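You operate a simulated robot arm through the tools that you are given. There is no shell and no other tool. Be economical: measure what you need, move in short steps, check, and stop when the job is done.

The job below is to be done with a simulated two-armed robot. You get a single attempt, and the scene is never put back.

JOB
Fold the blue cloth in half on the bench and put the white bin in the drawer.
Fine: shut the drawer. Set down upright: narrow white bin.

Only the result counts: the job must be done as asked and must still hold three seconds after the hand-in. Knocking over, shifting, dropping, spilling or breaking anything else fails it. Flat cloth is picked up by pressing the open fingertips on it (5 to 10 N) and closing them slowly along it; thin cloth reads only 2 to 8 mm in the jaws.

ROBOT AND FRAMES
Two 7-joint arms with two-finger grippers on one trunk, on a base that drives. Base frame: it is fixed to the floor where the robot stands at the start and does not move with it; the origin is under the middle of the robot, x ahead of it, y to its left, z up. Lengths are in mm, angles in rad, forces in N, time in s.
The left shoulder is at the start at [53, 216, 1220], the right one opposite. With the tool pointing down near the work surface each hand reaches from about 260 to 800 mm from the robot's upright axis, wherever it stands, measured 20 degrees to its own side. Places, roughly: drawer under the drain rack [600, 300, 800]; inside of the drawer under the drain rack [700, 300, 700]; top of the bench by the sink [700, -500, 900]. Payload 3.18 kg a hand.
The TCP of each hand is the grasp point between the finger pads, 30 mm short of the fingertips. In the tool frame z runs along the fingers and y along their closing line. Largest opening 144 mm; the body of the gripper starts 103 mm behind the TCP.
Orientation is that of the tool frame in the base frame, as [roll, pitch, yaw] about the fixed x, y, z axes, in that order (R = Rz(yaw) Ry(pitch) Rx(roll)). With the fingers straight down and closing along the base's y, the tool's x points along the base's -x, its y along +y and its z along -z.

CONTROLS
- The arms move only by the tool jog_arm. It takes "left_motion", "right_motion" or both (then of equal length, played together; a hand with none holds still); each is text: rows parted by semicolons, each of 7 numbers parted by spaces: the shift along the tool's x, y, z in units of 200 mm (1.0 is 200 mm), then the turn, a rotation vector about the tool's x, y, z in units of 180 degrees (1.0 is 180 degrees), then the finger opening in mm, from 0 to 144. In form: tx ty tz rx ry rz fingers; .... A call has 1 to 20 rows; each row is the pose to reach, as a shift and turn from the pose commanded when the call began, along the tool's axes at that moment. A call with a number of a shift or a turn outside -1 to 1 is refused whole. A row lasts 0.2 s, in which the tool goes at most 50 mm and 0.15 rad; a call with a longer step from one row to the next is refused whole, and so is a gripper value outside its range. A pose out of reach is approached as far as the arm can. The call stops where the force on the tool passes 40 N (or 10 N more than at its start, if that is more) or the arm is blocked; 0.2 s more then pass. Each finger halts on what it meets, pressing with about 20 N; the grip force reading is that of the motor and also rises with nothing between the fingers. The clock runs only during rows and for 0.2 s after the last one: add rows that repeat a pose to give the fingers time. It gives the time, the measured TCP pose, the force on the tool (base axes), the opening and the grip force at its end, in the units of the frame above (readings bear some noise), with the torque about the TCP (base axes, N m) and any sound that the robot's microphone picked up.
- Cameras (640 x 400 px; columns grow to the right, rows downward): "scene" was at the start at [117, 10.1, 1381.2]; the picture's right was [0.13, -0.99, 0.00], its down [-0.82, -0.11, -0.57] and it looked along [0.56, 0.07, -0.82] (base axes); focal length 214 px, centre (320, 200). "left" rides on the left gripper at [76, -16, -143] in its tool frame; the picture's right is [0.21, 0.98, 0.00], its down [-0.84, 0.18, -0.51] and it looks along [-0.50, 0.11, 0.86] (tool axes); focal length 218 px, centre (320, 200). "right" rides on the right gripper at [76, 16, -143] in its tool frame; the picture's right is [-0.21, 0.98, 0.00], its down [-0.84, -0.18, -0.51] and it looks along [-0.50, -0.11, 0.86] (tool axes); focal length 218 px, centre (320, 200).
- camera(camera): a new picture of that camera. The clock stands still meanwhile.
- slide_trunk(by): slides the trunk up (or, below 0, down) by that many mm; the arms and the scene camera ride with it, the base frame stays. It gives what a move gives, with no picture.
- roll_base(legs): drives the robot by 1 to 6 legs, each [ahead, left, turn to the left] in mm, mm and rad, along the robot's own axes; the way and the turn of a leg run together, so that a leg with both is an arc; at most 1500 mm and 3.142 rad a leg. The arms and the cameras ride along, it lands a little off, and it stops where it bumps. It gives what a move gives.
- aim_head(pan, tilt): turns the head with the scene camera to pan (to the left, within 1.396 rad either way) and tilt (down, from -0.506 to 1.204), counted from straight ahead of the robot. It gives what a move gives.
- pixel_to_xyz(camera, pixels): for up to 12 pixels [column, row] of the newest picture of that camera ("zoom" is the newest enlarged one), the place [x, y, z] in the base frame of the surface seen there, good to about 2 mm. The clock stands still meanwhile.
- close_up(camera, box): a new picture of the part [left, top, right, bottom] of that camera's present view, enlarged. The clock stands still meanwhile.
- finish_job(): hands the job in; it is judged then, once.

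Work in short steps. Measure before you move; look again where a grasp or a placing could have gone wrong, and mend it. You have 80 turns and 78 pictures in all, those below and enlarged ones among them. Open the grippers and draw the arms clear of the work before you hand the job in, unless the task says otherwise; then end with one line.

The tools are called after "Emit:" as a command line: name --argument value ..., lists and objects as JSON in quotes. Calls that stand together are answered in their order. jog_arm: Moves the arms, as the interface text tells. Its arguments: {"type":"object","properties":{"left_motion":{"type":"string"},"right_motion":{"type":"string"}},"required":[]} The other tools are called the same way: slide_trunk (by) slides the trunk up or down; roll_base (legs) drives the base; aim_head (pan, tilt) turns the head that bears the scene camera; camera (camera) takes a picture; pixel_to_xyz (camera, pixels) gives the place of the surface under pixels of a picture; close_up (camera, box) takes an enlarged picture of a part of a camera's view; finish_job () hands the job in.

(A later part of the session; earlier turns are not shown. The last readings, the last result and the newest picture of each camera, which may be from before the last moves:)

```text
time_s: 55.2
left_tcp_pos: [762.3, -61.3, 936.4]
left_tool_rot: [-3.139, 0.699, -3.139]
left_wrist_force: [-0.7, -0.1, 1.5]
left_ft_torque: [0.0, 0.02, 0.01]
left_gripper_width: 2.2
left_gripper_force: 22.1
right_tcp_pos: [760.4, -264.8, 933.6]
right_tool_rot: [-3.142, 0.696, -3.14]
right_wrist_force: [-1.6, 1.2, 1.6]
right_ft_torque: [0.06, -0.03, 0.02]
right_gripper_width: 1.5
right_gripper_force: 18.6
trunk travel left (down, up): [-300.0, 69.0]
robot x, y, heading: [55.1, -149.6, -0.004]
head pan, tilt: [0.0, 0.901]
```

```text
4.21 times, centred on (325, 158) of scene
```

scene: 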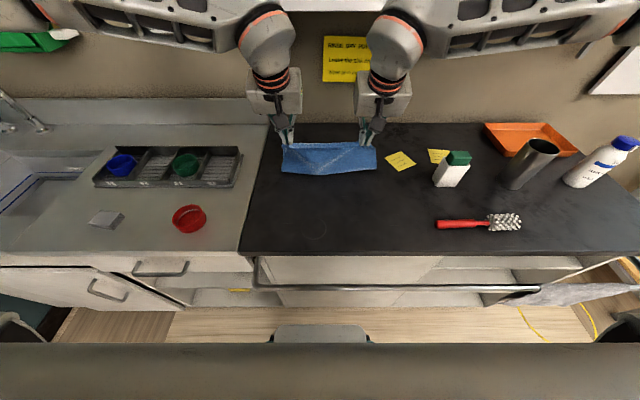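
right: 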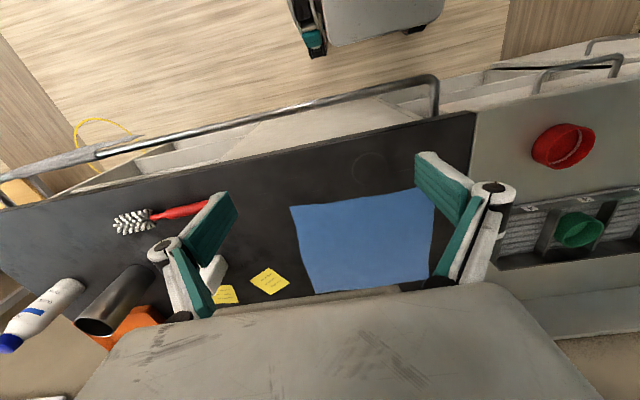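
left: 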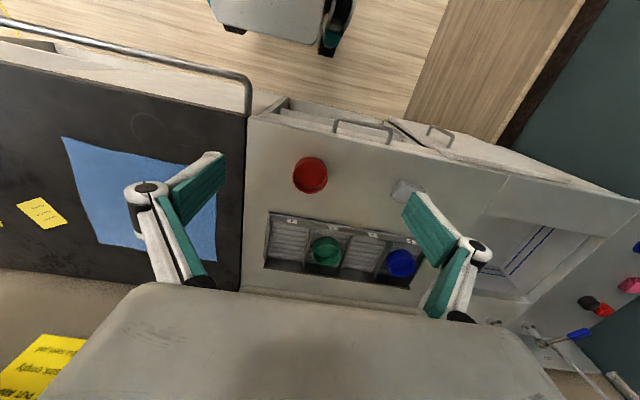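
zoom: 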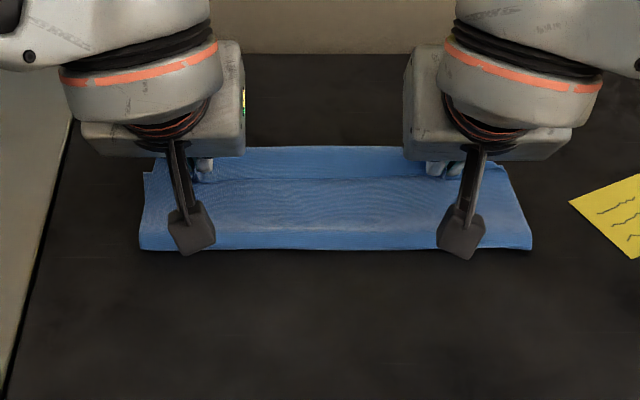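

I measure the fold line, the held edge and the bottom layer's far edge.

Emit:
pixel_to_xyz --camera "zoom" --pixels '[[320, 248], [150, 248], [520, 247], [320, 182], [320, 172], [320, 150], [300, 215], [146, 175], [505, 170], [265, 150], [390, 150]]'

```text
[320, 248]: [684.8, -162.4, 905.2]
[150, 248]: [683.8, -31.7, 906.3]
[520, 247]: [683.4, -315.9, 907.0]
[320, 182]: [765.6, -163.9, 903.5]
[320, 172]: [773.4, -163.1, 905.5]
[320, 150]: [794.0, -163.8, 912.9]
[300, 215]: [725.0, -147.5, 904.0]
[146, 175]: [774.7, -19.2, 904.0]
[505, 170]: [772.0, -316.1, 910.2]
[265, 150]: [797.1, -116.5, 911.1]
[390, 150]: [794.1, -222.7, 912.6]
```

The fold line lies at x≈684 rather than 655, with slack in the top layer; the edges match at ≈795. I release gently, lift and look.

Emit:
jog_arm --left_motion "0 0 0 0 0 0 6; 0 0 0 0 0 0 12; 0 0 0 0 0 0 18; 0 0 0 0 0 0 24; 0 0 0 0 0 0 24; -0.016 0 -0.019 0 0 0 24; -0.064 0 -0.076 0 0 0 24; -0.16 0 -0.19 0 0 0 24; -0.26 0 -0.31 0 0 0 24" --right_motion "0 0 0 0 0 0 6; 0 0 0 0 0 0 12; 0 0 0 0 0 0 18; 0 0 0 0 0 0 24; 0 0 0 0 0 0 24; -0.016 0 -0.019 0 0 0 24; -0.064 0 -0.076 0 0 0 24; -0.16 0 -0.19 0 0 0 24; -0.26 0 -0.31 0 0 0 24"

```text
time_s: 57.2
left_tcp_pos: [759.4, -62.0, 1019.9]
left_tool_rot: [-3.139, 0.7, -3.141]
left_wrist_force: [0.3, 0.1, 0.5]
left_ft_torque: [-0.01, -0.05, 0.01]
left_gripper_width: 24.0
left_gripper_force: 0.1
right_tcp_pos: [760.2, -265.2, 1017.3]
right_tool_rot: [-3.141, 0.699, -3.139]
right_wrist_force: [-0.8, 0.5, -0.2]
right_ft_torque: [-0.01, -0.05, -0.01]
right_gripper_width: 24.1
right_gripper_force: 0.0
trunk travel left (down, up): [-300.0, 69.0]
robot x, y, heading: [53.0, -144.8, 0.005]
head pan, tilt: [0.0, 0.901]
```

Lifted clear. I draw the hands back and upright and look.

Emit:
jog_arm --left_motion "0.06 0 -0.083 0 0.028 0 24; 0.12 0 -0.167 0 0.056 0 24; 0.18 0 -0.25 0 0.083 0 24; 0.24 0 -0.334 0 0.111 0 24; 0.3 0 -0.417 0 0.139 0 24; 0.36 0 -0.5 0 0.167 0 24; 0.42 0 -0.584 0 0.195 0 24; 0.483 0 -0.668 0 0.223 0 24" --right_motion "0.06 0 -0.083 0 0.028 0 24; 0.12 0 -0.167 0 0.056 0 24; 0.18 0 -0.25 0 0.083 0 24; 0.24 0 -0.334 0 0.111 0 24; 0.3 0 -0.417 0 0.139 0 24; 0.36 0 -0.5 0 0.167 0 24; 0.42 0 -0.584 0 0.195 0 24; 0.483 0 -0.668 0 0.223 0 24"

Emit:
close_up --camera "scene" --box '[250, 110, 400, 205]'

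Emit:
pixel_to_xyz --camera "zoom" --pixels '[[320, 248], [150, 248], [520, 247], [320, 182], [320, 172], [320, 150], [300, 215], [320, 235]]'

```text
time_s: 59.0
left_tcp_pos: [599.7, -61.4, 1056.9]
left_tool_rot: [-3.139, -0.004, -3.141]
left_wrist_force: [-0.1, 0.8, -0.3]
left_ft_torque: [-0.03, -0.02, -0.01]
left_gripper_width: 24.1
left_gripper_force: 0.0
right_tcp_pos: [601.1, -265.2, 1057.4]
right_tool_rot: [-3.141, -0.005, 3.141]
right_wrist_force: [-0.7, -0.2, -0.3]
right_ft_torque: [-0.01, -0.01, 0.0]
right_gripper_width: 24.1
right_gripper_force: 0.0
trunk travel left (down, up): [-300.0, 69.0]
robot x, y, heading: [53.7, -144.4, 0.003]
head pan, tilt: [0.0, 0.901]
```

```text
4.21 times, centred on (325, 158) of scene
```

zoom: 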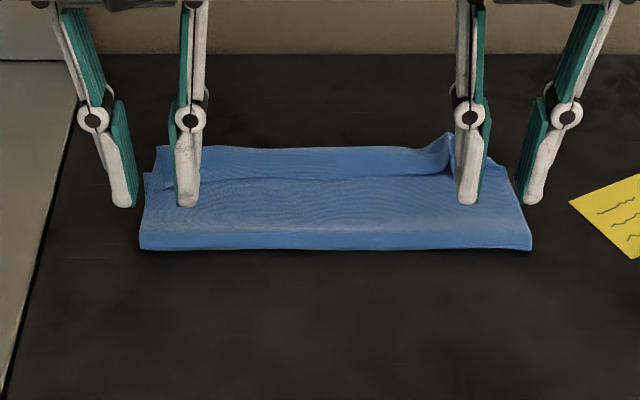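

```text
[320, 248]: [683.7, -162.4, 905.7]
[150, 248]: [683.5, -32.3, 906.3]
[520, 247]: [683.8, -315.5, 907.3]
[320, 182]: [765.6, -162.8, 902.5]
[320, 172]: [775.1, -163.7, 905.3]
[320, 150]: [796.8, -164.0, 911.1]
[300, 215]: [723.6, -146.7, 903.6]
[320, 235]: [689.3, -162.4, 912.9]
```

I use the left wrist camera for a view from another angle.

Emit:
camera --camera "left"

Emit:
camera --camera "right"

```text
47 pictures are left
```

left: 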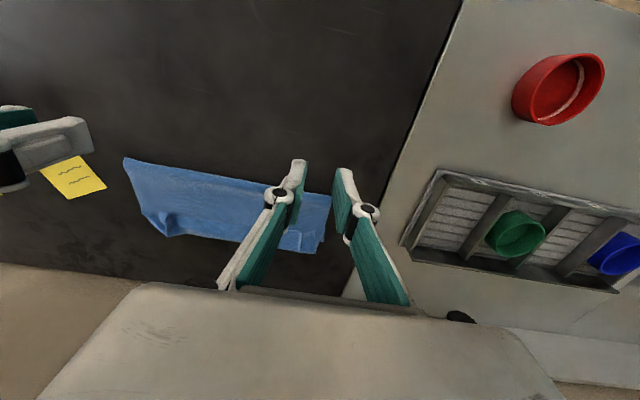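

```text
46 pictures are left
```

right: 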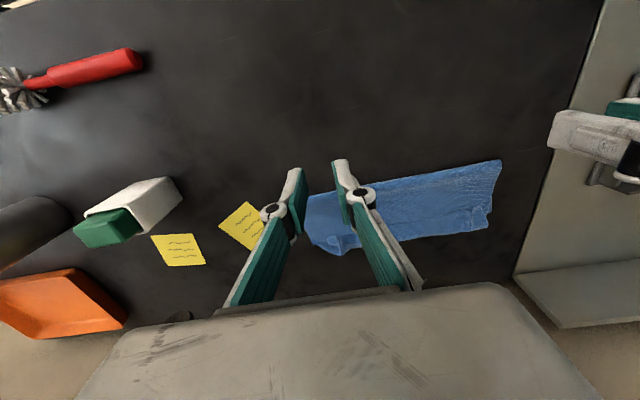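

Emit:
close_up --camera "left" --box '[110, 140, 350, 270]'

Emit:
close_up --camera "right" --box '[290, 140, 530, 270]'

Emit:
pixel_to_xyz --camera "zoom" --pixels '[[50, 258], [110, 285], [105, 250], [530, 225], [560, 75], [560, 55], [50, 170], [300, 190], [300, 260], [480, 170], [520, 190]]'

```text
2.67 times, centred on (230, 205) of left
```

zoom: 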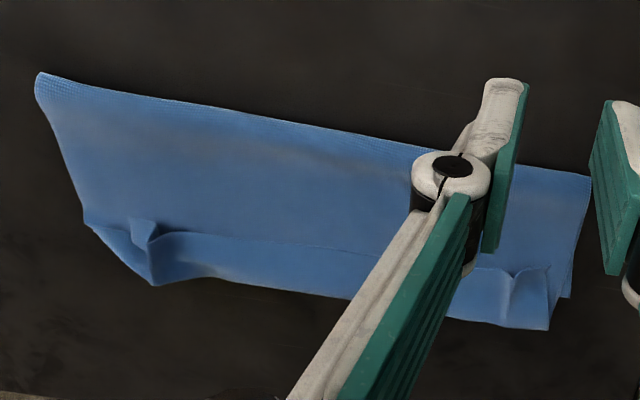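

```text
2.67 times, centred on (410, 205) of right
```

zoom: 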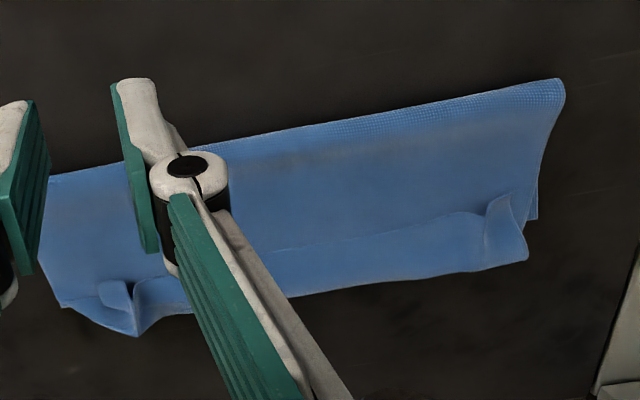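

```text
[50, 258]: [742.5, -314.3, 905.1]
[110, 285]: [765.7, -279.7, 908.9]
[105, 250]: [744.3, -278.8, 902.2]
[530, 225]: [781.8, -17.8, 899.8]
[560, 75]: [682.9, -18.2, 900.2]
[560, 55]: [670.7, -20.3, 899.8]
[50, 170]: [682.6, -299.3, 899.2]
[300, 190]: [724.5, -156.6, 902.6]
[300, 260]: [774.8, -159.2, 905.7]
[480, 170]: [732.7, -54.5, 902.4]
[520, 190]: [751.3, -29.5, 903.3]
```

I measure the layer corners seen in the left picture (lower-layer corner ≈(325,251), top-layer corner ≈(315,262)).

Emit:
pixel_to_xyz --camera "left" --pixels '[[324, 250], [315, 262], [305, 259], [167, 246], [143, 223], [155, 238], [125, 159], [330, 210], [260, 247], [200, 243], [180, 243], [240, 230]]'

```text
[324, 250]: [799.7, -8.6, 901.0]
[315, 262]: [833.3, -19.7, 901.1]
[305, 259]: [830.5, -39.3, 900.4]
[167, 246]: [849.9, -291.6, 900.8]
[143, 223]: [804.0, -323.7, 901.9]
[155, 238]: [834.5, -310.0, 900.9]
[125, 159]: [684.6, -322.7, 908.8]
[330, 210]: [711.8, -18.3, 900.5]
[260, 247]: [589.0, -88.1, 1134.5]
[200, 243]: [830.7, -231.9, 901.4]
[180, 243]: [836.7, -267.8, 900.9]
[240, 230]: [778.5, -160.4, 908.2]
```

The values near the edge are ambiguous, so I zoom tightly with the scene camera on the far edge and left end.

Emit:
aim_head --pan 0.0 --tilt 0.75

Emit:
jog_arm --left_motion "0.1 0 0 0 0 0 24; 0.2 0.1 -0.1 0 0 0 24; 0.3 0.3 -0.2 0 0 0 24; 0.4 0.5 -0.3 0 0 0 24" --right_motion "0.1 0 0 0 0 0 24; 0.2 -0.1 -0.1 0 0 0 24; 0.3 -0.3 -0.2 0 0 0 24; 0.4 -0.5 -0.3 0 0 0 24"

Emit:
close_up --camera "scene" --box '[250, 150, 410, 250]'

```text
time_s: 59.7
left_tcp_pos: [599.3, -62.0, 1057.3]
left_tool_rot: [-3.141, -0.003, -3.14]
left_wrist_force: [-0.1, -0.6, -0.1]
left_ft_torque: [-0.01, 0.03, 0.0]
left_gripper_width: 24.2
left_gripper_force: 0.1
right_tcp_pos: [601.5, -265.0, 1055.7]
right_tool_rot: [3.142, -0.004, 3.141]
right_wrist_force: [0.6, -0.6, 0.4]
right_ft_torque: [-0.05, -0.04, -0.01]
right_gripper_width: 24.0
right_gripper_force: 0.1
trunk travel left (down, up): [-300.0, 69.0]
robot x, y, heading: [55.5, -146.8, 0.001]
head pan, tilt: [0.0, 0.75]
```

```text
time_s: 60.7
left_tcp_pos: [516.7, 38.3, 1116.8]
left_tool_rot: [-3.14, -0.002, 3.141]
left_wrist_force: [-0.2, -0.3, -0.6]
left_ft_torque: [0.02, -0.04, -0.01]
left_gripper_width: 24.3
left_gripper_force: 0.1
right_tcp_pos: [518.4, -365.0, 1119.2]
right_tool_rot: [3.14, -0.001, -3.141]
right_wrist_force: [-1.0, 0.0, 0.7]
right_ft_torque: [0.01, -0.04, -0.04]
right_gripper_width: 24.2
right_gripper_force: 0.1
trunk travel left (down, up): [-300.0, 69.0]
robot x, y, heading: [54.2, -145.5, 0.0]
head pan, tilt: [0.0, 0.75]
```

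```text
4.00 times, centred on (330, 200) of scene
```

zoom: 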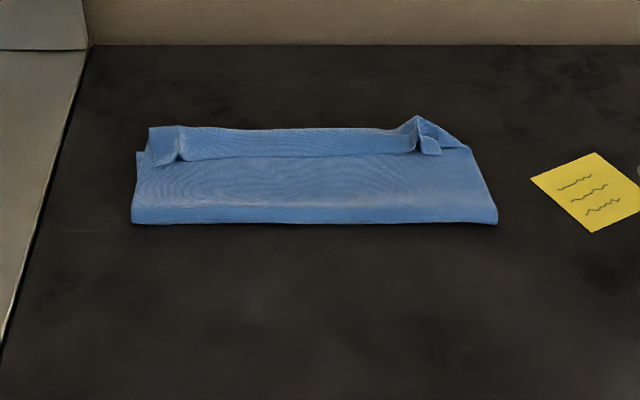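

Now it's clear: the top layer's far strip stands up with gathered pleats at (170,145) and (425,140). I measure it.

Emit:
pixel_to_xyz --camera "zoom" --pixels '[[300, 220], [300, 208], [300, 190], [300, 170], [300, 158], [300, 152], [300, 143], [300, 132], [300, 122], [425, 122], [155, 132], [140, 160]]'

```text
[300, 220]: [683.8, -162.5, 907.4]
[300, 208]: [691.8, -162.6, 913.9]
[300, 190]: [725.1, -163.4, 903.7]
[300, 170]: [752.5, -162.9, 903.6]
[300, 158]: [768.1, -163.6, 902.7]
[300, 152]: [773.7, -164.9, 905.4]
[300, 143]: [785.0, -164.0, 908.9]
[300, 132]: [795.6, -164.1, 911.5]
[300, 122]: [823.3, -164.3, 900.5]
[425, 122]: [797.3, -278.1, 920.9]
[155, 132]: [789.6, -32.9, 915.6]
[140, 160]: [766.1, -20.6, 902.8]
```

The top edge has rolled back: the flap from x≈797 back to ≈768 is the top layer turned over, since the fold sits at 684 instead of ≈657. I'll re-grip the standing pleats and lay it again along a lower path. First I measure the pleats.

Emit:
close_up --camera "scene" --box '[275, 170, 375, 220]'

Emit:
pixel_to_xyz --camera "zoom" --pixels '[[130, 85], [125, 70], [118, 90], [135, 100], [90, 80], [475, 80], [490, 75], [455, 80], [505, 95], [480, 60], [300, 100], [300, 110]]'

```text
6.40 times, centred on (325, 195) of scene
```

zoom: 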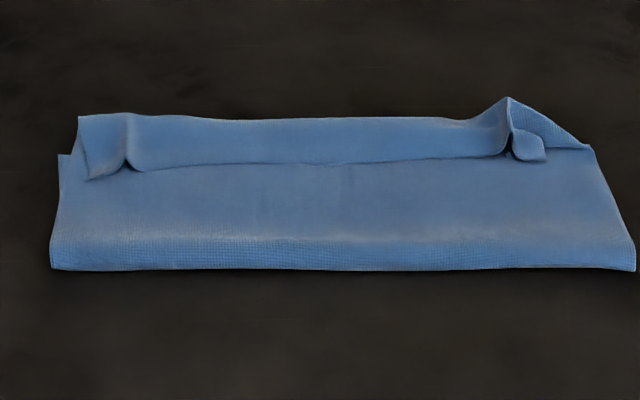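

```text
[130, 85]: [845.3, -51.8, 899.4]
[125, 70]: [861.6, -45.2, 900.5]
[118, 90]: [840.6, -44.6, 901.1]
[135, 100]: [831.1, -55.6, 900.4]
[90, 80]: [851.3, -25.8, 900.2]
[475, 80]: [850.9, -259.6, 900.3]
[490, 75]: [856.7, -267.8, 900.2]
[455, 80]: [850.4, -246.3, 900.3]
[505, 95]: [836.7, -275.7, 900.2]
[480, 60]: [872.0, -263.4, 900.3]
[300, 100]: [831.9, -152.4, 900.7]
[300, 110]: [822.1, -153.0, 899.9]
```

Emit:
pixel_to_xyz --camera "zoom" --pixels '[[129, 130], [129, 150], [131, 165], [90, 125], [88, 175], [507, 105], [509, 125], [505, 148], [530, 150], [560, 140], [300, 125], [300, 155]]'

```text
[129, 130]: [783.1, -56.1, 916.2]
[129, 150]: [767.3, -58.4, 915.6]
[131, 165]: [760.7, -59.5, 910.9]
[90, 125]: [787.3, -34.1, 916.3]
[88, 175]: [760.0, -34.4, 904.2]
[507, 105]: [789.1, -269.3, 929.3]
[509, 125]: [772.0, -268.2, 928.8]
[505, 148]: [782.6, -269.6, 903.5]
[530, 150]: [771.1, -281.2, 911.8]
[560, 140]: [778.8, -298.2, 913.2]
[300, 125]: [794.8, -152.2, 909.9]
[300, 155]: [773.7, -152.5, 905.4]
```

Pleats stand at y≈−58 (top z 916) and y≈−268 (top z 929), x≈775. I go back over them, tilted as before, with 40 mm opening.

Emit:
jog_arm --left_motion "-0.104 -0.12 0.075 0 0 0 40; -0.208 -0.24 0.15 0 0 0 40; -0.311 -0.36 0.225 0 0 0 40; -0.415 -0.48 0.3 0 0 0 40" --right_motion "-0.104 0.121 0.076 0 0 0 40; -0.208 0.242 0.152 0 0 0 40; -0.311 0.364 0.229 0 0 0 40; -0.415 0.485 0.305 0 0 0 40"

Emit:
jog_arm --left_motion "-0.1 0 0.023 0 -0.028 0 40; -0.2 0 0.046 0 -0.056 0 40; -0.3 0 0.069 0 -0.083 0 40; -0.4 0 0.092 0 -0.111 0 40; -0.5 0 0.115 0 -0.139 0 40; -0.6 0 0.139 0 -0.167 0 40; -0.7 0 0.162 0 -0.195 0 40; -0.805 0 0.185 0 -0.223 0 40" --right_motion "-0.1 0 0.023 0 -0.028 0 40; -0.2 0 0.046 0 -0.056 0 40; -0.3 0 0.069 0 -0.083 0 40; -0.4 0 0.092 0 -0.111 0 40; -0.5 0 0.115 0 -0.139 0 40; -0.6 0 0.139 0 -0.167 0 40; -0.7 0 0.162 0 -0.195 0 40; -0.815 0 0.185 0 -0.223 0 40"

```text
time_s: 61.7
left_tcp_pos: [605.1, -56.1, 1057.2]
left_tool_rot: [-3.14, -0.004, -3.14]
left_wrist_force: [0.6, 0.0, 0.3]
left_ft_torque: [-0.01, 0.04, 0.02]
left_gripper_width: 40.0
left_gripper_force: 0.1
right_tcp_pos: [607.1, -267.3, 1054.8]
right_tool_rot: [-3.14, -0.006, 3.141]
right_wrist_force: [0.9, -0.3, -0.7]
right_ft_torque: [0.0, 0.04, 0.04]
right_gripper_width: 39.9
right_gripper_force: 0.0
trunk travel left (down, up): [-300.0, 69.0]
robot x, y, heading: [56.0, -150.5, -0.001]
head pan, tilt: [0.0, 0.75]
```

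```text
time_s: 63.5
left_tcp_pos: [766.5, -57.9, 1019.1]
left_tool_rot: [-3.141, 0.7, -3.141]
left_wrist_force: [1.1, -0.2, -0.6]
left_ft_torque: [0.04, 0.02, 0.01]
left_gripper_width: 39.9
left_gripper_force: 0.1
right_tcp_pos: [768.9, -268.8, 1017.3]
right_tool_rot: [3.139, 0.699, -3.141]
right_wrist_force: [1.1, -0.3, 0.0]
right_ft_torque: [-0.02, 0.01, 0.01]
right_gripper_width: 40.0
right_gripper_force: 0.1
trunk travel left (down, up): [-300.0, 69.0]
robot x, y, heading: [52.8, -144.1, -0.001]
head pan, tilt: [0.0, 0.75]
```

I lower onto the pleats and close slowly.

Emit:
jog_arm --left_motion "0.1 0 0.1 0 0 0 40; 0.2 0 0.2 0 0 0 40; 0.26 0 0.265 0 0 0 40; 0.287 0 0.294 0 0 0 40; 0.287 0 0.294 0 0 0 35; 0.287 0 0.294 0 0 0 30; 0.287 0 0.294 0 0 0 25; 0.287 0 0.294 0 0 0 20; 0.287 0 0.294 0 0 0 15; 0.287 0 0.294 0 0 0 10; 0.287 0 0.294 0 0 0 5; 0.287 0 0.294 0 0 0 0; 0.287 0 0.294 0 0 0 0; 0.287 0 0.294 0 0 0 0" --right_motion "0.1 0 0.1 0 0 0 40; 0.2 0 0.2 0 0 0 40; 0.25 0 0.26 0 0 0 40; 0.267 0 0.279 0 0 0 40; 0.267 0 0.279 0 0 0 35; 0.267 0 0.279 0 0 0 30; 0.267 0 0.279 0 0 0 25; 0.267 0 0.279 0 0 0 20; 0.267 0 0.279 0 0 0 15; 0.267 0 0.279 0 0 0 10; 0.267 0 0.279 0 0 0 5; 0.267 0 0.279 0 0 0 0; 0.267 0 0.279 0 0 0 0; 0.267 0 0.279 0 0 0 0"

```text
time_s: 66.5
left_tcp_pos: [758.3, -57.6, 936.5]
left_tool_rot: [-3.14, 0.698, -3.142]
left_wrist_force: [0.6, -1.9, -0.6]
left_ft_torque: [0.04, -0.02, 0.03]
left_gripper_width: 0.7
left_gripper_force: 15.9
right_tcp_pos: [762.4, -267.6, 941.4]
right_tool_rot: [-3.142, 0.695, 3.141]
right_wrist_force: [0.1, -1.2, -2.1]
right_ft_torque: [-0.09, 0.05, -0.08]
right_gripper_width: 1.4
right_gripper_force: 16.1
trunk travel left (down, up): [-300.0, 69.0]
robot x, y, heading: [50.2, -147.3, -0.001]
head pan, tilt: [0.0, 0.75]
```

Widths 0.7/1.4 mm; I raise the hands up and slightly back to see whether both hold.

Emit:
jog_arm --left_motion "-0.02 0 -0.1 0 0 0 0; -0.03 0 -0.2 0 0 0 0; -0.04 0 -0.3 0 0 0 0; -0.04 0 -0.38 0 0 0 0" --right_motion "-0.02 0 -0.1 0 0 0 0; -0.03 0 -0.2 0 0 0 0; -0.04 0 -0.3 0 0 0 0; -0.04 0 -0.38 0 0 0 0"

Emit:
close_up --camera "scene" --box '[250, 130, 410, 230]'

```text
time_s: 67.5
left_tcp_pos: [716.0, -58.2, 1003.2]
left_tool_rot: [-3.14, 0.699, -3.139]
left_wrist_force: [-0.5, -1.0, -1.8]
left_ft_torque: [-0.04, -0.02, 0.04]
left_gripper_width: 3.3
left_gripper_force: 25.2
right_tcp_pos: [719.6, -267.8, 1005.1]
right_tool_rot: [-3.141, 0.698, 3.141]
right_wrist_force: [-0.2, 1.8, -1.0]
right_ft_torque: [0.02, -0.01, -0.02]
right_gripper_width: 3.7
right_gripper_force: 17.7
trunk travel left (down, up): [-300.0, 69.0]
robot x, y, heading: [54.3, -148.3, 0.004]
head pan, tilt: [0.0, 0.75]
```

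```text
4.00 times, centred on (330, 180) of scene
```

zoom: 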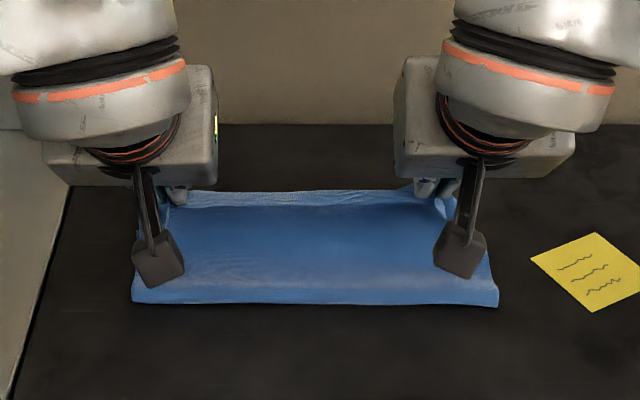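

Both corners are lifted again. I pull the edge back and low (tip to x≈605, z≈950) so the bottom layer lies flat to about x=600.

Emit:
jog_arm --left_motion "0.0826 0 -0.135 0 0 0 0; 0.191 0 -0.239 0 0 0 0; 0.338 0 -0.297 0 0 0 0; 0.4785 0 -0.3245 0 0 0 0; 0.594 0 -0.304 0 0 0 0" --right_motion "0.0826 0 -0.135 0 0 0 0; 0.191 0 -0.239 0 0 0 0; 0.338 0 -0.297 0 0 0 0; 0.4785 0 -0.3245 0 0 0 0; 0.594 0 -0.304 0 0 0 0"

Emit:
close_up --camera "scene" --box '[250, 150, 410, 250]'

Emit:
pixel_to_xyz --camera "zoom" --pixels '[[310, 130], [310, 140], [310, 150], [310, 170], [310, 190], [310, 210], [310, 230], [310, 245], [310, 260]]'

```text
time_s: 68.7
left_tcp_pos: [584.9, -59.1, 970.9]
left_tool_rot: [-3.14, 0.702, -3.136]
left_wrist_force: [-0.8, -0.4, 0.9]
left_ft_torque: [-0.03, -0.03, 0.03]
left_gripper_width: 2.1
left_gripper_force: 16.9
right_tcp_pos: [589.2, -267.7, 975.6]
right_tool_rot: [-3.141, 0.699, 3.139]
right_wrist_force: [0.4, 0.4, -0.7]
right_ft_torque: [-0.04, -0.03, -0.03]
right_gripper_width: 4.1
right_gripper_force: 22.9
trunk travel left (down, up): [-300.0, 69.0]
robot x, y, heading: [54.4, -145.3, -0.0]
head pan, tilt: [0.0, 0.75]
```

```text
4.00 times, centred on (330, 200) of scene
```

zoom: 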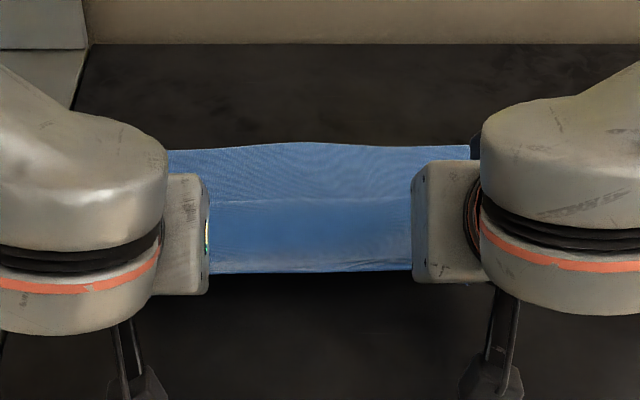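

```text
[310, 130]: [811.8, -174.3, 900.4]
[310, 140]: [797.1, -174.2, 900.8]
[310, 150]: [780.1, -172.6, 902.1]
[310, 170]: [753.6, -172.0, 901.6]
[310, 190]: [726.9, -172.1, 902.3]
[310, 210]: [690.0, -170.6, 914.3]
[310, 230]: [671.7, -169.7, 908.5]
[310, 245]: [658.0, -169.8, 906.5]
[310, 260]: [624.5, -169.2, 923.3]
```

The bottom layer's far edge still lies at ≈793 and the bottom is flat. Now I lay the edge forward along the lower path, ending taut at tip x≈787.

Emit:
jog_arm --left_motion "-0.088 0 -0.012 0 0 0 0; -0.177 0 -0.024 0 0 0 0; -0.255 0 0 0 0 0 0; -0.334 0 0.023 0 0 0 0; -0.386 0 0.077 0 0 0 0; -0.439 0 0.131 0 0 0 0; -0.47 0 0.19 0 0 0 0; -0.502 0 0.25 0 0 0 0; -0.523 0 0.322 0 0 0 0; -0.543 0 0.395 0 0 0 0; -0.549 0 0.466 0 0 0 0; -0.555 0 0.536 0 0 0 0; -0.557 0 0.593 0 0 0 0; -0.558 0 0.649 0 0 0 0; -0.567 0 0.686 0 0 0 0; -0.575 0 0.7225 0 0 0 0; -0.575 0 0.7225 0 0 0 0" --right_motion "-0.088 0 -0.012 0 0 0 0; -0.177 0 -0.024 0 0 0 0; -0.255 0 0 0 0 0 0; -0.334 0 0.023 0 0 0 0; -0.386 0 0.077 0 0 0 0; -0.439 0 0.131 0 0 0 0; -0.47 0 0.19 0 0 0 0; -0.502 0 0.25 0 0 0 0; -0.523 0 0.322 0 0 0 0; -0.543 0 0.395 0 0 0 0; -0.549 0 0.466 0 0 0 0; -0.555 0 0.536 0 0 0 0; -0.557 0 0.593 0 0 0 0; -0.558 0 0.649 0 0 0 0; -0.567 0 0.686 0 0 0 0; -0.575 0 0.7225 0 0 0 0; -0.575 0 0.7225 0 0 0 0"

Emit:
close_up --camera "scene" --box '[250, 150, 410, 250]'

Emit:
pixel_to_xyz --camera "zoom" --pixels '[[310, 125], [310, 133], [310, 140], [310, 150], [310, 170], [310, 190], [310, 210], [310, 225], [310, 235], [310, 245]]'

```text
time_s: 72.3
left_tcp_pos: [766.3, -59.3, 935.1]
left_tool_rot: [-3.141, 0.699, -3.14]
left_wrist_force: [-1.0, 1.5, 1.2]
left_ft_torque: [-0.01, -0.04, -0.02]
left_gripper_width: 1.3
left_gripper_force: 17.0
right_tcp_pos: [770.1, -268.0, 938.1]
right_tool_rot: [-3.141, 0.698, -3.142]
right_wrist_force: [0.5, 0.5, 0.6]
right_ft_torque: [-0.06, -0.02, -0.02]
right_gripper_width: 3.3
right_gripper_force: 24.9
trunk travel left (down, up): [-300.0, 69.0]
robot x, y, heading: [55.4, -147.6, 0.002]
head pan, tilt: [0.0, 0.75]
```

```text
4.00 times, centred on (330, 200) of scene
```

zoom: 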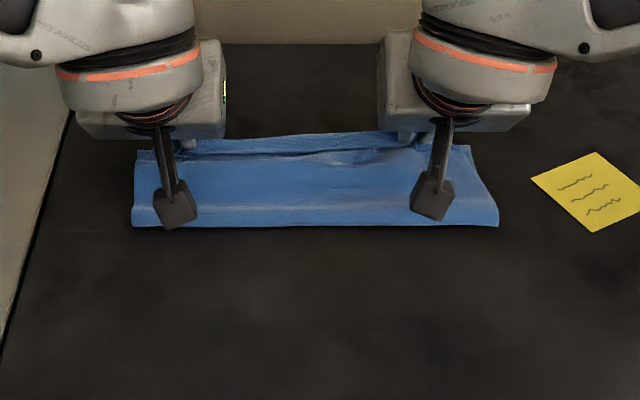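

```text
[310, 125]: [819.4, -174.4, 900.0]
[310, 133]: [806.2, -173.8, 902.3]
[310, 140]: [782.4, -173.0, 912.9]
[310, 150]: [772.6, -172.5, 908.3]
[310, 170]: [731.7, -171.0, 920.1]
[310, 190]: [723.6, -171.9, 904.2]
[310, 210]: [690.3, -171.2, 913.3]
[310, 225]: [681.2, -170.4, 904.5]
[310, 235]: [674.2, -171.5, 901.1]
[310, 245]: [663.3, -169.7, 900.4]
```

Slack remains as a bulge at x≈731 and the fold at ≈680. I release, lift off, then sweep the slack gently toward the fold with the fingertips. First release.

Emit:
jog_arm --left_motion "0 0 0 0 0 0 6; 0 0 0 0 0 0 12; 0 0 0 0 0 0 18; 0 0 0 0 0 0 24; 0 0 0 0 0 0 24; -0.016 0 -0.019 0 0 0 24; -0.064 0 -0.076 0 0 0 24; -0.16 0 -0.19 0 0 0 24; -0.26 0 -0.31 0 0 0 24" --right_motion "0 0 0 0 0 0 6; 0 0 0 0 0 0 12; 0 0 0 0 0 0 18; 0 0 0 0 0 0 24; 0 0 0 0 0 0 24; -0.016 0 -0.019 0 0 0 24; -0.064 0 -0.076 0 0 0 24; -0.16 0 -0.19 0 0 0 24; -0.26 0 -0.31 0 0 0 24"

Emit:
jog_arm --left_motion "0.06 0 -0.083 0 0.028 0 24; 0.12 0 -0.167 0 0.056 0 24; 0.18 0 -0.25 0 0.083 0 24; 0.24 0 -0.334 0 0.111 0 24; 0.3 0 -0.417 0 0.139 0 24; 0.36 0 -0.5 0 0.167 0 24; 0.42 0 -0.584 0 0.195 0 24; 0.483 0 -0.668 0 0.223 0 24" --right_motion "0.06 0 -0.083 0 0.028 0 24; 0.12 0 -0.167 0 0.056 0 24; 0.18 0 -0.25 0 0.083 0 24; 0.24 0 -0.334 0 0.111 0 24; 0.3 0 -0.417 0 0.139 0 24; 0.36 0 -0.5 0 0.167 0 24; 0.42 0 -0.584 0 0.195 0 24; 0.483 0 -0.668 0 0.223 0 24"

Emit:
close_up --camera "scene" --box '[260, 165, 388, 245]'

Emit:
pixel_to_xyz --camera "zoom" --pixels '[[310, 110], [310, 120], [310, 130], [310, 145], [310, 160], [310, 180], [310, 200], [310, 215], [310, 235], [310, 252], [200, 125], [450, 120]]'

```text
time_s: 74.3
left_tcp_pos: [767.1, -57.6, 1018.8]
left_tool_rot: [-3.139, 0.7, -3.14]
left_wrist_force: [1.3, 0.7, 0.0]
left_ft_torque: [0.02, -0.03, -0.01]
left_gripper_width: 24.0
left_gripper_force: 0.0
right_tcp_pos: [768.9, -267.7, 1022.0]
right_tool_rot: [-3.141, 0.699, -3.139]
right_wrist_force: [0.3, -0.5, 0.0]
right_ft_torque: [-0.03, -0.01, -0.01]
right_gripper_width: 23.9
right_gripper_force: 0.1
trunk travel left (down, up): [-300.0, 69.0]
robot x, y, heading: [55.3, -143.0, -0.001]
head pan, tilt: [0.0, 0.75]
```

```text
time_s: 76.1
left_tcp_pos: [604.0, -59.4, 1057.0]
left_tool_rot: [-3.139, -0.002, -3.141]
left_wrist_force: [-0.2, 0.5, 0.2]
left_ft_torque: [-0.02, 0.01, 0.02]
left_gripper_width: 24.0
left_gripper_force: 0.0
right_tcp_pos: [610.5, -267.7, 1060.4]
right_tool_rot: [3.141, -0.004, -3.14]
right_wrist_force: [-0.2, 0.0, 0.5]
right_ft_torque: [-0.01, -0.01, -0.03]
right_gripper_width: 24.0
right_gripper_force: 0.1
trunk travel left (down, up): [-300.0, 69.0]
robot x, y, heading: [51.3, -148.2, -0.005]
head pan, tilt: [0.0, 0.75]
```

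```text
5.00 times, centred on (324, 205) of scene
```

zoom: 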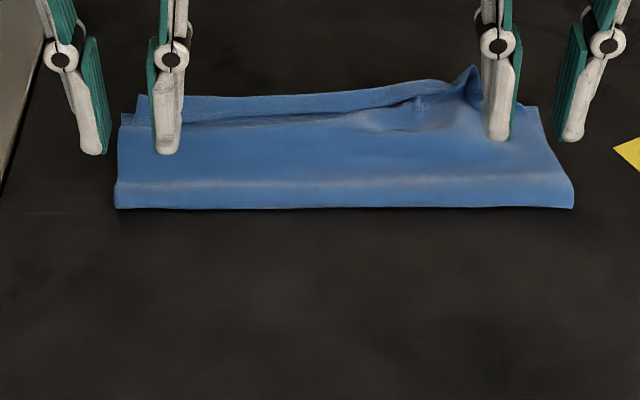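

```text
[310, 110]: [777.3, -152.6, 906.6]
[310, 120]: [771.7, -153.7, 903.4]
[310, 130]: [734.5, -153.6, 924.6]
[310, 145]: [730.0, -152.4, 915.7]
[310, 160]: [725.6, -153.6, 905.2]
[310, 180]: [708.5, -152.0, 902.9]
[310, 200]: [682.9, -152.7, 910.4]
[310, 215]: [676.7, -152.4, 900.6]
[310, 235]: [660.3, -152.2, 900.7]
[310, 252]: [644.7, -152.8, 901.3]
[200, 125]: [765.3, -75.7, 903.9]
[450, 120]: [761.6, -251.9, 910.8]
```

A 23 mm ridge of slack stands at x≈734. I place four fingertips behind it (x≈752) and sweep it toward the fold at low height.

Emit:
jog_arm --left_motion "-0.088 -0.008 0.032 0 -0.028 0 30; -0.176 -0.016 0.065 0 -0.056 0 40; -0.264 -0.024 0.097 0 -0.083 0 50; -0.352 -0.032 0.13 0 -0.111 0 60; -0.44 -0.04 0.162 0 -0.139 0 75; -0.528 -0.048 0.195 0 -0.167 0 75; -0.616 -0.056 0.227 0 -0.195 0 75; -0.705 -0.065 0.26 0 -0.223 0 75" --right_motion "-0.084 0.015 0.034 0 -0.028 0 30; -0.168 0.03 0.068 0 -0.056 0 40; -0.252 0.047 0.103 0 -0.083 0 50; -0.336 0.062 0.137 0 -0.111 0 60; -0.42 0.078 0.171 0 -0.139 0 75; -0.504 0.093 0.206 0 -0.167 0 75; -0.588 0.109 0.24 0 -0.195 0 75; -0.6725 0.125 0.275 0 -0.223 0 75"

Emit:
jog_arm --left_motion "0.08 0 0.09 0 0 0 75; 0.16 0 0.18 0 0 0 75; 0.2305 0 0.2505 0 0 0 75; 0.251 0 0.234 0 0 0 75; 0.271 0 0.216 0 0 0 75; 0.291 0 0.199 0 0 0 75; 0.312 0 0.182 0 0 0 75; 0.332 0 0.165 0 0 0 75; 0.353 0 0.148 0 0 0 75; 0.373 0 0.13 0 0 0 75; 0.393 0 0.113 0 0 0 75; 0.414 0 0.096 0 0 0 75; 0.434 0 0.079 0 0 0 75; 0.455 0 0.062 0 0 0 75; 0.475 0 0.0445 0 0 0 75" --right_motion "0.08 0 0.09 0 0 0 75; 0.16 0 0.18 0 0 0 75; 0.2305 0 0.2505 0 0 0 75; 0.251 0 0.234 0 0 0 75; 0.271 0 0.216 0 0 0 75; 0.291 0 0.199 0 0 0 75; 0.312 0 0.182 0 0 0 75; 0.332 0 0.165 0 0 0 75; 0.353 0 0.148 0 0 0 75; 0.373 0 0.13 0 0 0 75; 0.393 0 0.113 0 0 0 75; 0.414 0 0.096 0 0 0 75; 0.434 0 0.079 0 0 0 75; 0.455 0 0.062 0 0 0 75; 0.475 0 0.0445 0 0 0 75"

Emit:
close_up --camera "scene" --box '[260, 165, 388, 245]'

```text
time_s: 77.9
left_tcp_pos: [748.4, -69.9, 1004.8]
left_tool_rot: [-3.137, 0.7, -3.138]
left_wrist_force: [-0.7, 1.2, 0.4]
left_ft_torque: [0.02, -0.02, 0.01]
left_gripper_width: 74.8
left_gripper_force: 0.1
right_tcp_pos: [746.2, -243.4, 1003.9]
right_tool_rot: [-3.14, 0.7, 3.141]
right_wrist_force: [0.2, -0.1, -0.1]
right_ft_torque: [0.0, 0.04, -0.02]
right_gripper_width: 75.1
right_gripper_force: 0.0
trunk travel left (down, up): [-300.0, 69.0]
robot x, y, heading: [56.3, -149.0, -0.002]
head pan, tilt: [0.0, 0.75]
```

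```text
time_s: 81.1
left_tcp_pos: [679.9, -69.7, 936.2]
left_tool_rot: [-3.14, 0.699, -3.138]
left_wrist_force: [1.1, -0.3, -0.5]
left_ft_torque: [0.01, -0.02, 0.0]
left_gripper_width: 75.0
left_gripper_force: 0.0
right_tcp_pos: [678.0, -244.1, 936.5]
right_tool_rot: [3.141, 0.696, -3.141]
right_wrist_force: [-0.1, 0.3, 0.5]
right_ft_torque: [-0.02, -0.02, 0.0]
right_gripper_width: 75.0
right_gripper_force: 0.0
trunk travel left (down, up): [-300.0, 69.0]
robot x, y, heading: [55.7, -143.5, -0.001]
head pan, tilt: [0.0, 0.75]
```

```text
5.00 times, centred on (324, 205) of scene
```

zoom: 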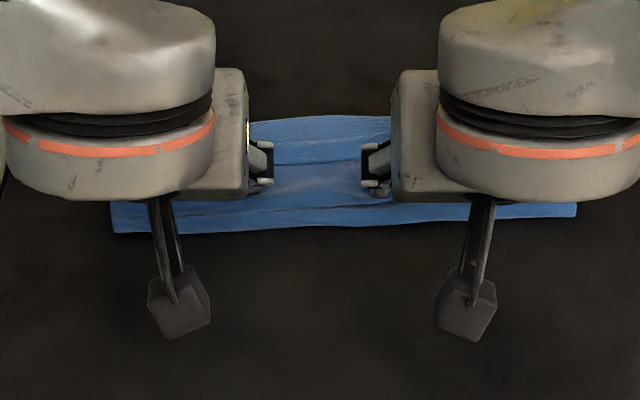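

The fold line moved out to row ≈230. I lift clear, retreat and inspect.

Emit:
jog_arm --left_motion "-0.05 0 -0.058 0 0 0 75; -0.1 0 -0.115 0 0 0 75; -0.2 0 -0.23 0 0 0 75; -0.1 0 -0.37 0 0.04 0 75; -0.03 0 -0.52 0 0.08 0 75; 0.04 0 -0.66 0 0.12 0 75; 0.11 0 -0.75 0 0.16 0 75; 0.175 0 -0.8 0 0.2 0 75; 0.175 0 -0.8 0 0.223 0 75" --right_motion "-0.05 0 -0.058 0 0 0 75; -0.1 0 -0.115 0 0 0 75; -0.2 0 -0.23 0 0 0 75; -0.1 0 -0.37 0 0.04 0 75; -0.03 0 -0.52 0 0.08 0 75; 0.04 0 -0.66 0 0.12 0 75; 0.11 0 -0.75 0 0.16 0 75; 0.175 0 -0.8 0 0.2 0 75; 0.175 0 -0.8 0 0.223 0 75"

Emit:
close_up --camera "scene" --box '[260, 165, 388, 245]'

Emit:
pixel_to_xyz --camera "zoom" --pixels '[[310, 110], [310, 120], [310, 130], [310, 145], [310, 160], [310, 180], [310, 200], [310, 215], [310, 222], [310, 230], [130, 225], [560, 210]]'

```text
time_s: 83.1
left_tcp_pos: [552.4, -71.0, 1035.1]
left_tool_rot: [-3.14, -0.003, -3.141]
left_wrist_force: [0.1, -0.2, -0.1]
left_ft_torque: [0.0, 0.03, -0.02]
left_gripper_width: 75.3
left_gripper_force: 0.1
right_tcp_pos: [549.4, -242.4, 1036.6]
right_tool_rot: [3.141, -0.007, -3.141]
right_wrist_force: [0.1, 0.3, -0.4]
right_ft_torque: [-0.03, 0.06, -0.01]
right_gripper_width: 74.9
right_gripper_force: 0.1
trunk travel left (down, up): [-300.0, 69.0]
robot x, y, heading: [52.1, -144.9, -0.001]
head pan, tilt: [0.0, 0.75]
```

```text
5.00 times, centred on (324, 205) of scene
```

zoom: 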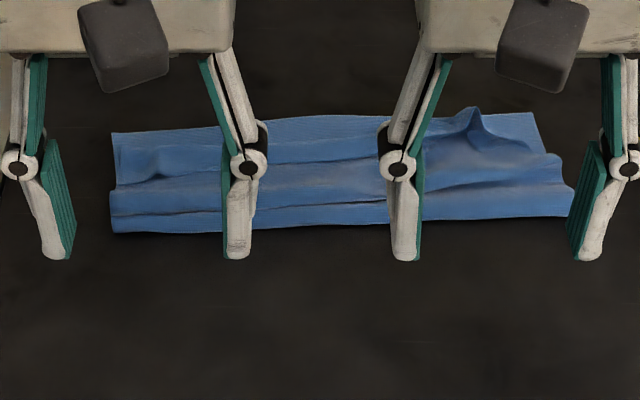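

```text
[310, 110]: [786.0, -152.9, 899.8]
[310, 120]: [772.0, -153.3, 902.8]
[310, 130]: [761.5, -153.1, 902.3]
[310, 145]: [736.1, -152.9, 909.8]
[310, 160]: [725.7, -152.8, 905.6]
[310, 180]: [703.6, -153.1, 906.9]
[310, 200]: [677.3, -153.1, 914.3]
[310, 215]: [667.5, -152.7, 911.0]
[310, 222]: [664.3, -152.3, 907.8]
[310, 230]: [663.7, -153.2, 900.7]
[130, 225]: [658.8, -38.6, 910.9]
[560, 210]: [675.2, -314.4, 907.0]
```

I move the hands aside and look closer with scene and wrist views.

Emit:
jog_arm --left_motion "0.1 0.1 -0.1 0 0 0 75; 0.2 0.25 -0.2 0 0 0 75; 0.2 0.4 -0.3 0 0 0 75; 0.2 0.55 -0.35 0 0 0 75; 0.2 0.7 -0.4 0 0 0 75" --right_motion "0.1 -0.1 -0.1 0 0 0 75; 0.2 -0.25 -0.2 0 0 0 75; 0.2 -0.4 -0.3 0 0 0 75; 0.2 -0.55 -0.35 0 0 0 75; 0.2 -0.7 -0.4 0 0 0 75"

Emit:
close_up --camera "scene" --box '[275, 170, 375, 225]'

```text
time_s: 84.3
left_tcp_pos: [510.3, 68.9, 1115.1]
left_tool_rot: [-3.14, -0.002, -3.141]
left_wrist_force: [-0.1, -0.2, 0.6]
left_ft_torque: [-0.01, 0.0, 0.0]
left_gripper_width: 75.1
left_gripper_force: 0.1
right_tcp_pos: [508.0, -382.3, 1117.0]
right_tool_rot: [-3.139, -0.004, -3.142]
right_wrist_force: [-1.1, 0.7, 0.0]
right_ft_torque: [-0.02, -0.04, -0.01]
right_gripper_width: 75.2
right_gripper_force: 0.1
trunk travel left (down, up): [-300.0, 69.0]
robot x, y, heading: [56.3, -144.9, 0.002]
head pan, tilt: [0.0, 0.75]
```

```text
6.40 times, centred on (325, 198) of scene
```

zoom: 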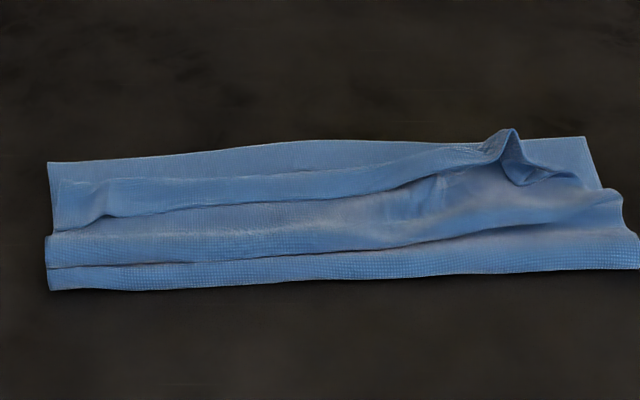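

The bottom far edge is now visible behind the top layer. I measure edges and ridges.

Emit:
pixel_to_xyz --camera "zoom" --pixels '[[50, 165], [300, 143], [580, 140], [60, 185], [110, 185], [300, 175], [300, 190], [300, 215], [510, 135], [60, 225], [50, 288], [630, 265]]'

```text
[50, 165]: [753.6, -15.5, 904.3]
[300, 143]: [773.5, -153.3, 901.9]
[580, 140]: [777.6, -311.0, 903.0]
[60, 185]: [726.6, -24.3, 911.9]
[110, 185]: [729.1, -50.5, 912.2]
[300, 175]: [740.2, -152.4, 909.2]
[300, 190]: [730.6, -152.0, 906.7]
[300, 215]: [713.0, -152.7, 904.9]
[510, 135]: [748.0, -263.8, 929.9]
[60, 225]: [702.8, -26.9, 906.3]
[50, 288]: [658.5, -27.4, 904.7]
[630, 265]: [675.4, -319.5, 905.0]
```

The whole cloth slid without the fold ratio changing, so I'll re-grip the top edge at its pleats (left ≈(722,−50), right ≈(748,−264)), unfold it flat and refold with a low, slow path. Approaching with a 0.35 rad tilt.

Emit:
jog_arm --left_motion "-0.124 -0.074 0.072 0 -0.014 0 70; -0.248 -0.149 0.144 0 -0.028 0 60; -0.371 -0.223 0.216 0 -0.042 0 50; -0.495 -0.298 0.288 0 -0.056 0 40; -0.619 -0.372 0.36 0 -0.07 0 40; -0.743 -0.446 0.431 0 -0.083 0 40; -0.866 -0.52 0.503 0 -0.097 0 40; -0.99 -0.595 0.575 0 -0.111 0 40" --right_motion "-0.124 0.074 0.073 0 -0.014 0 70; -0.248 0.148 0.146 0 -0.028 0 60; -0.371 0.222 0.219 0 -0.042 0 50; -0.495 0.295 0.292 0 -0.056 0 40; -0.619 0.369 0.366 0 -0.07 0 40; -0.743 0.443 0.439 0 -0.083 0 40; -0.866 0.516 0.512 0 -0.097 0 40; -0.99 0.59 0.585 0 -0.111 0 40"

Emit:
jog_arm --left_motion "0.03 0 0.1 0 0 0 40; 0.06 0 0.2 0 0 0 40; 0.089 0 0.303 0 0 0 40; 0.089 0 0.303 0 0 0 34; 0.089 0 0.303 0 0 0 28; 0.089 0 0.303 0 0 0 22; 0.089 0 0.303 0 0 0 16; 0.089 0 0.303 0 0 0 10; 0.089 0 0.303 0 0 0 5; 0.089 0 0.303 0 0 0 0; 0.089 0 0.303 0 0 0 0; 0.089 0 0.303 0 0 0 0" --right_motion "-0.02 0 0.11 0 0 0 40; -0.04 0 0.22 0 0 0 40; -0.062 0 0.326 0 0 0 40; -0.062 0 0.326 0 0 0 34; -0.062 0 0.326 0 0 0 28; -0.062 0 0.326 0 0 0 22; -0.062 0 0.326 0 0 0 16; -0.062 0 0.326 0 0 0 10; -0.062 0 0.326 0 0 0 5; -0.062 0 0.326 0 0 0 0; -0.062 0 0.326 0 0 0 0; -0.062 0 0.326 0 0 0 0"

Emit:
close_up --camera "scene" --box '[260, 150, 388, 230]'

```text
time_s: 86.1
left_tcp_pos: [710.7, -50.8, 1000.2]
left_tool_rot: [-3.14, 0.348, -3.138]
left_wrist_force: [0.3, 0.7, 0.1]
left_ft_torque: [-0.02, 0.02, 0.0]
left_gripper_width: 40.0
left_gripper_force: 0.1
right_tcp_pos: [707.9, -264.9, 996.8]
right_tool_rot: [3.141, 0.343, -3.141]
right_wrist_force: [0.5, -0.4, -0.6]
right_ft_torque: [-0.02, 0.03, 0.04]
right_gripper_width: 39.7
right_gripper_force: 0.1
trunk travel left (down, up): [-300.0, 69.0]
robot x, y, heading: [55.4, -147.5, 0.002]
head pan, tilt: [0.0, 0.75]
```

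```text
time_s: 88.7
left_tcp_pos: [712.3, -50.7, 937.9]
left_tool_rot: [-3.141, 0.347, -3.141]
left_wrist_force: [1.1, -0.3, -0.4]
left_ft_torque: [0.02, 0.01, 0.01]
left_gripper_width: 0.0
left_gripper_force: 20.3
right_tcp_pos: [740.9, -266.5, 939.7]
right_tool_rot: [3.141, 0.345, -3.141]
right_wrist_force: [1.1, 0.2, -2.0]
right_ft_torque: [-0.01, 0.02, -0.01]
right_gripper_width: 4.9
right_gripper_force: 26.2
trunk travel left (down, up): [-300.0, 69.0]
robot x, y, heading: [54.9, -146.3, 0.002]
head pan, tilt: [0.0, 0.75]
```

```text
5.00 times, centred on (324, 190) of scene
```

zoom: 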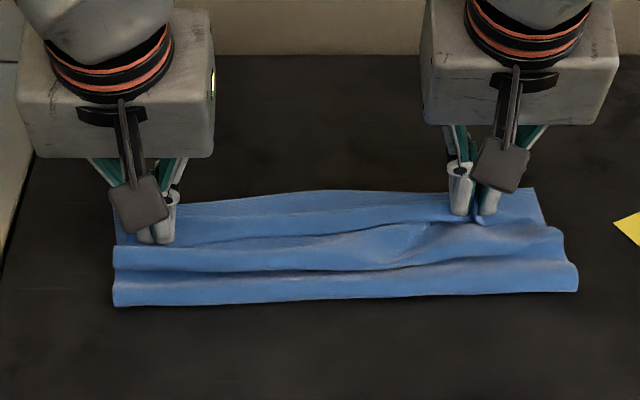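

The right hand has its pleat (4.9 mm), the left is empty; I re-open the left, press down more and check the force.

Emit:
jog_arm --left_motion "0 0 -0.05 0 0 0 10; 0 0 -0.05 0 0 0 25; 0 0 -0.05 0 0 0 40; 0 0 -0.05 0 0 0 40; 0 0 0 0 0 0 40; 0 0 0.01 0 0 0 40; 0 0 0.015 0 0 0 40; 0 0 0.015 0 0 0 40"

```text
time_s: 90.5
left_tcp_pos: [714.3, -50.7, 934.9]
left_tool_rot: [-3.14, 0.346, -3.139]
left_wrist_force: [0.4, 0.1, 0.4]
left_ft_torque: [0.02, 0.03, 0.0]
left_gripper_width: 40.1
left_gripper_force: 0.0
right_tcp_pos: [740.1, -265.6, 940.0]
right_tool_rot: [-3.141, 0.345, -3.141]
right_wrist_force: [0.1, 0.4, -1.2]
right_ft_torque: [0.0, 0.01, 0.02]
right_gripper_width: 3.9
right_gripper_force: 19.7
trunk travel left (down, up): [-300.0, 69.0]
robot x, y, heading: [55.2, -148.5, 0.002]
head pan, tilt: [0.0, 0.75]
```

Emit:
jog_arm --left_motion "0 0 0.005 0 0 0 40; 0 0 0.01 0 0 0 40; 0 0 0.01 0 0 0 40"

```text
time_s: 91.3
left_tcp_pos: [714.9, -50.8, 933.4]
left_tool_rot: [-3.14, 0.349, -3.141]
left_wrist_force: [-1.0, 0.2, 7.7]
left_ft_torque: [0.16, 0.05, 0.01]
left_gripper_width: 40.2
left_gripper_force: 0.5
right_tcp_pos: [739.6, -265.3, 940.0]
right_tool_rot: [3.141, 0.347, -3.141]
right_wrist_force: [0.4, 0.1, 3.3]
right_ft_torque: [0.07, -0.02, 0.06]
right_gripper_width: 1.6
right_gripper_force: 16.2
trunk travel left (down, up): [-300.0, 69.0]
robot x, y, heading: [55.7, -147.2, 0.001]
head pan, tilt: [0.0, 0.75]
```

The left presses 7.7 N; I close it slowly and lift a little to see what it took.

Emit:
jog_arm --left_motion "0 0 0 0 0 0 36; 0 0 0 0 0 0 32; 0 0 0 0 0 0 28; 0 0 0 0 0 0 24; 0 0 0 0 0 0 20; 0 0 0 0 0 0 16; 0 0 0 0 0 0 12; 0 0 0 0 0 0 9; 0 0 0 0 0 0 6; 0 0 0 0 0 0 3; 0 0 0 0 0 0 0; 0 0 0 0 0 0 0; 0 0 0 0 0 0 0; 0 0 -0.03 0 0 0 0; 0 0 -0.08 0 0 0 0; 0 0 -0.15 0 0 0 0" --right_motion "0 0 0 0 0 0 0; 0 0 0 0 0 0 0; 0 0 0 0 0 0 0; 0 0 0 0 0 0 0; 0 0 0 0 0 0 0; 0 0 0 0 0 0 0; 0 0 0 0 0 0 0; 0 0 0 0 0 0 0; 0 0 0 0 0 0 0; 0 0 0 0 0 0 0; 0 0 0 0 0 0 0; 0 0 0 0 0 0 0; 0 0 0 0 0 0 0; 0 0 -0.03 0 0 0 0; 0 0 -0.08 0 0 0 0; 0 0 -0.15 0 0 0 0"

Emit:
close_up --camera "scene" --box '[260, 150, 388, 230]'

```text
time_s: 94.7
left_tcp_pos: [702.8, -50.3, 961.4]
left_tool_rot: [-3.139, 0.347, -3.139]
left_wrist_force: [0.1, -2.4, 0.0]
left_ft_torque: [-0.1, -0.02, -0.04]
left_gripper_width: 3.4
left_gripper_force: 18.6
right_tcp_pos: [728.0, -265.4, 968.5]
right_tool_rot: [-3.141, 0.344, 3.141]
right_wrist_force: [-1.4, 4.4, -1.1]
right_ft_torque: [0.15, 0.0, 0.01]
right_gripper_width: 2.4
right_gripper_force: 16.3
trunk travel left (down, up): [-300.0, 69.0]
robot x, y, heading: [54.8, -146.3, -0.0]
head pan, tilt: [0.0, 0.75]
```

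```text
5.00 times, centred on (324, 190) of scene
```

zoom: 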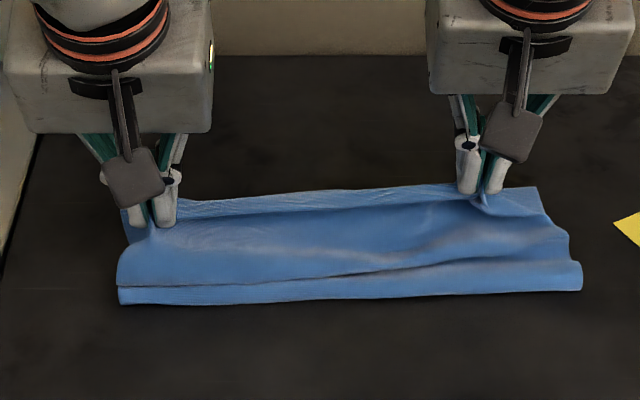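

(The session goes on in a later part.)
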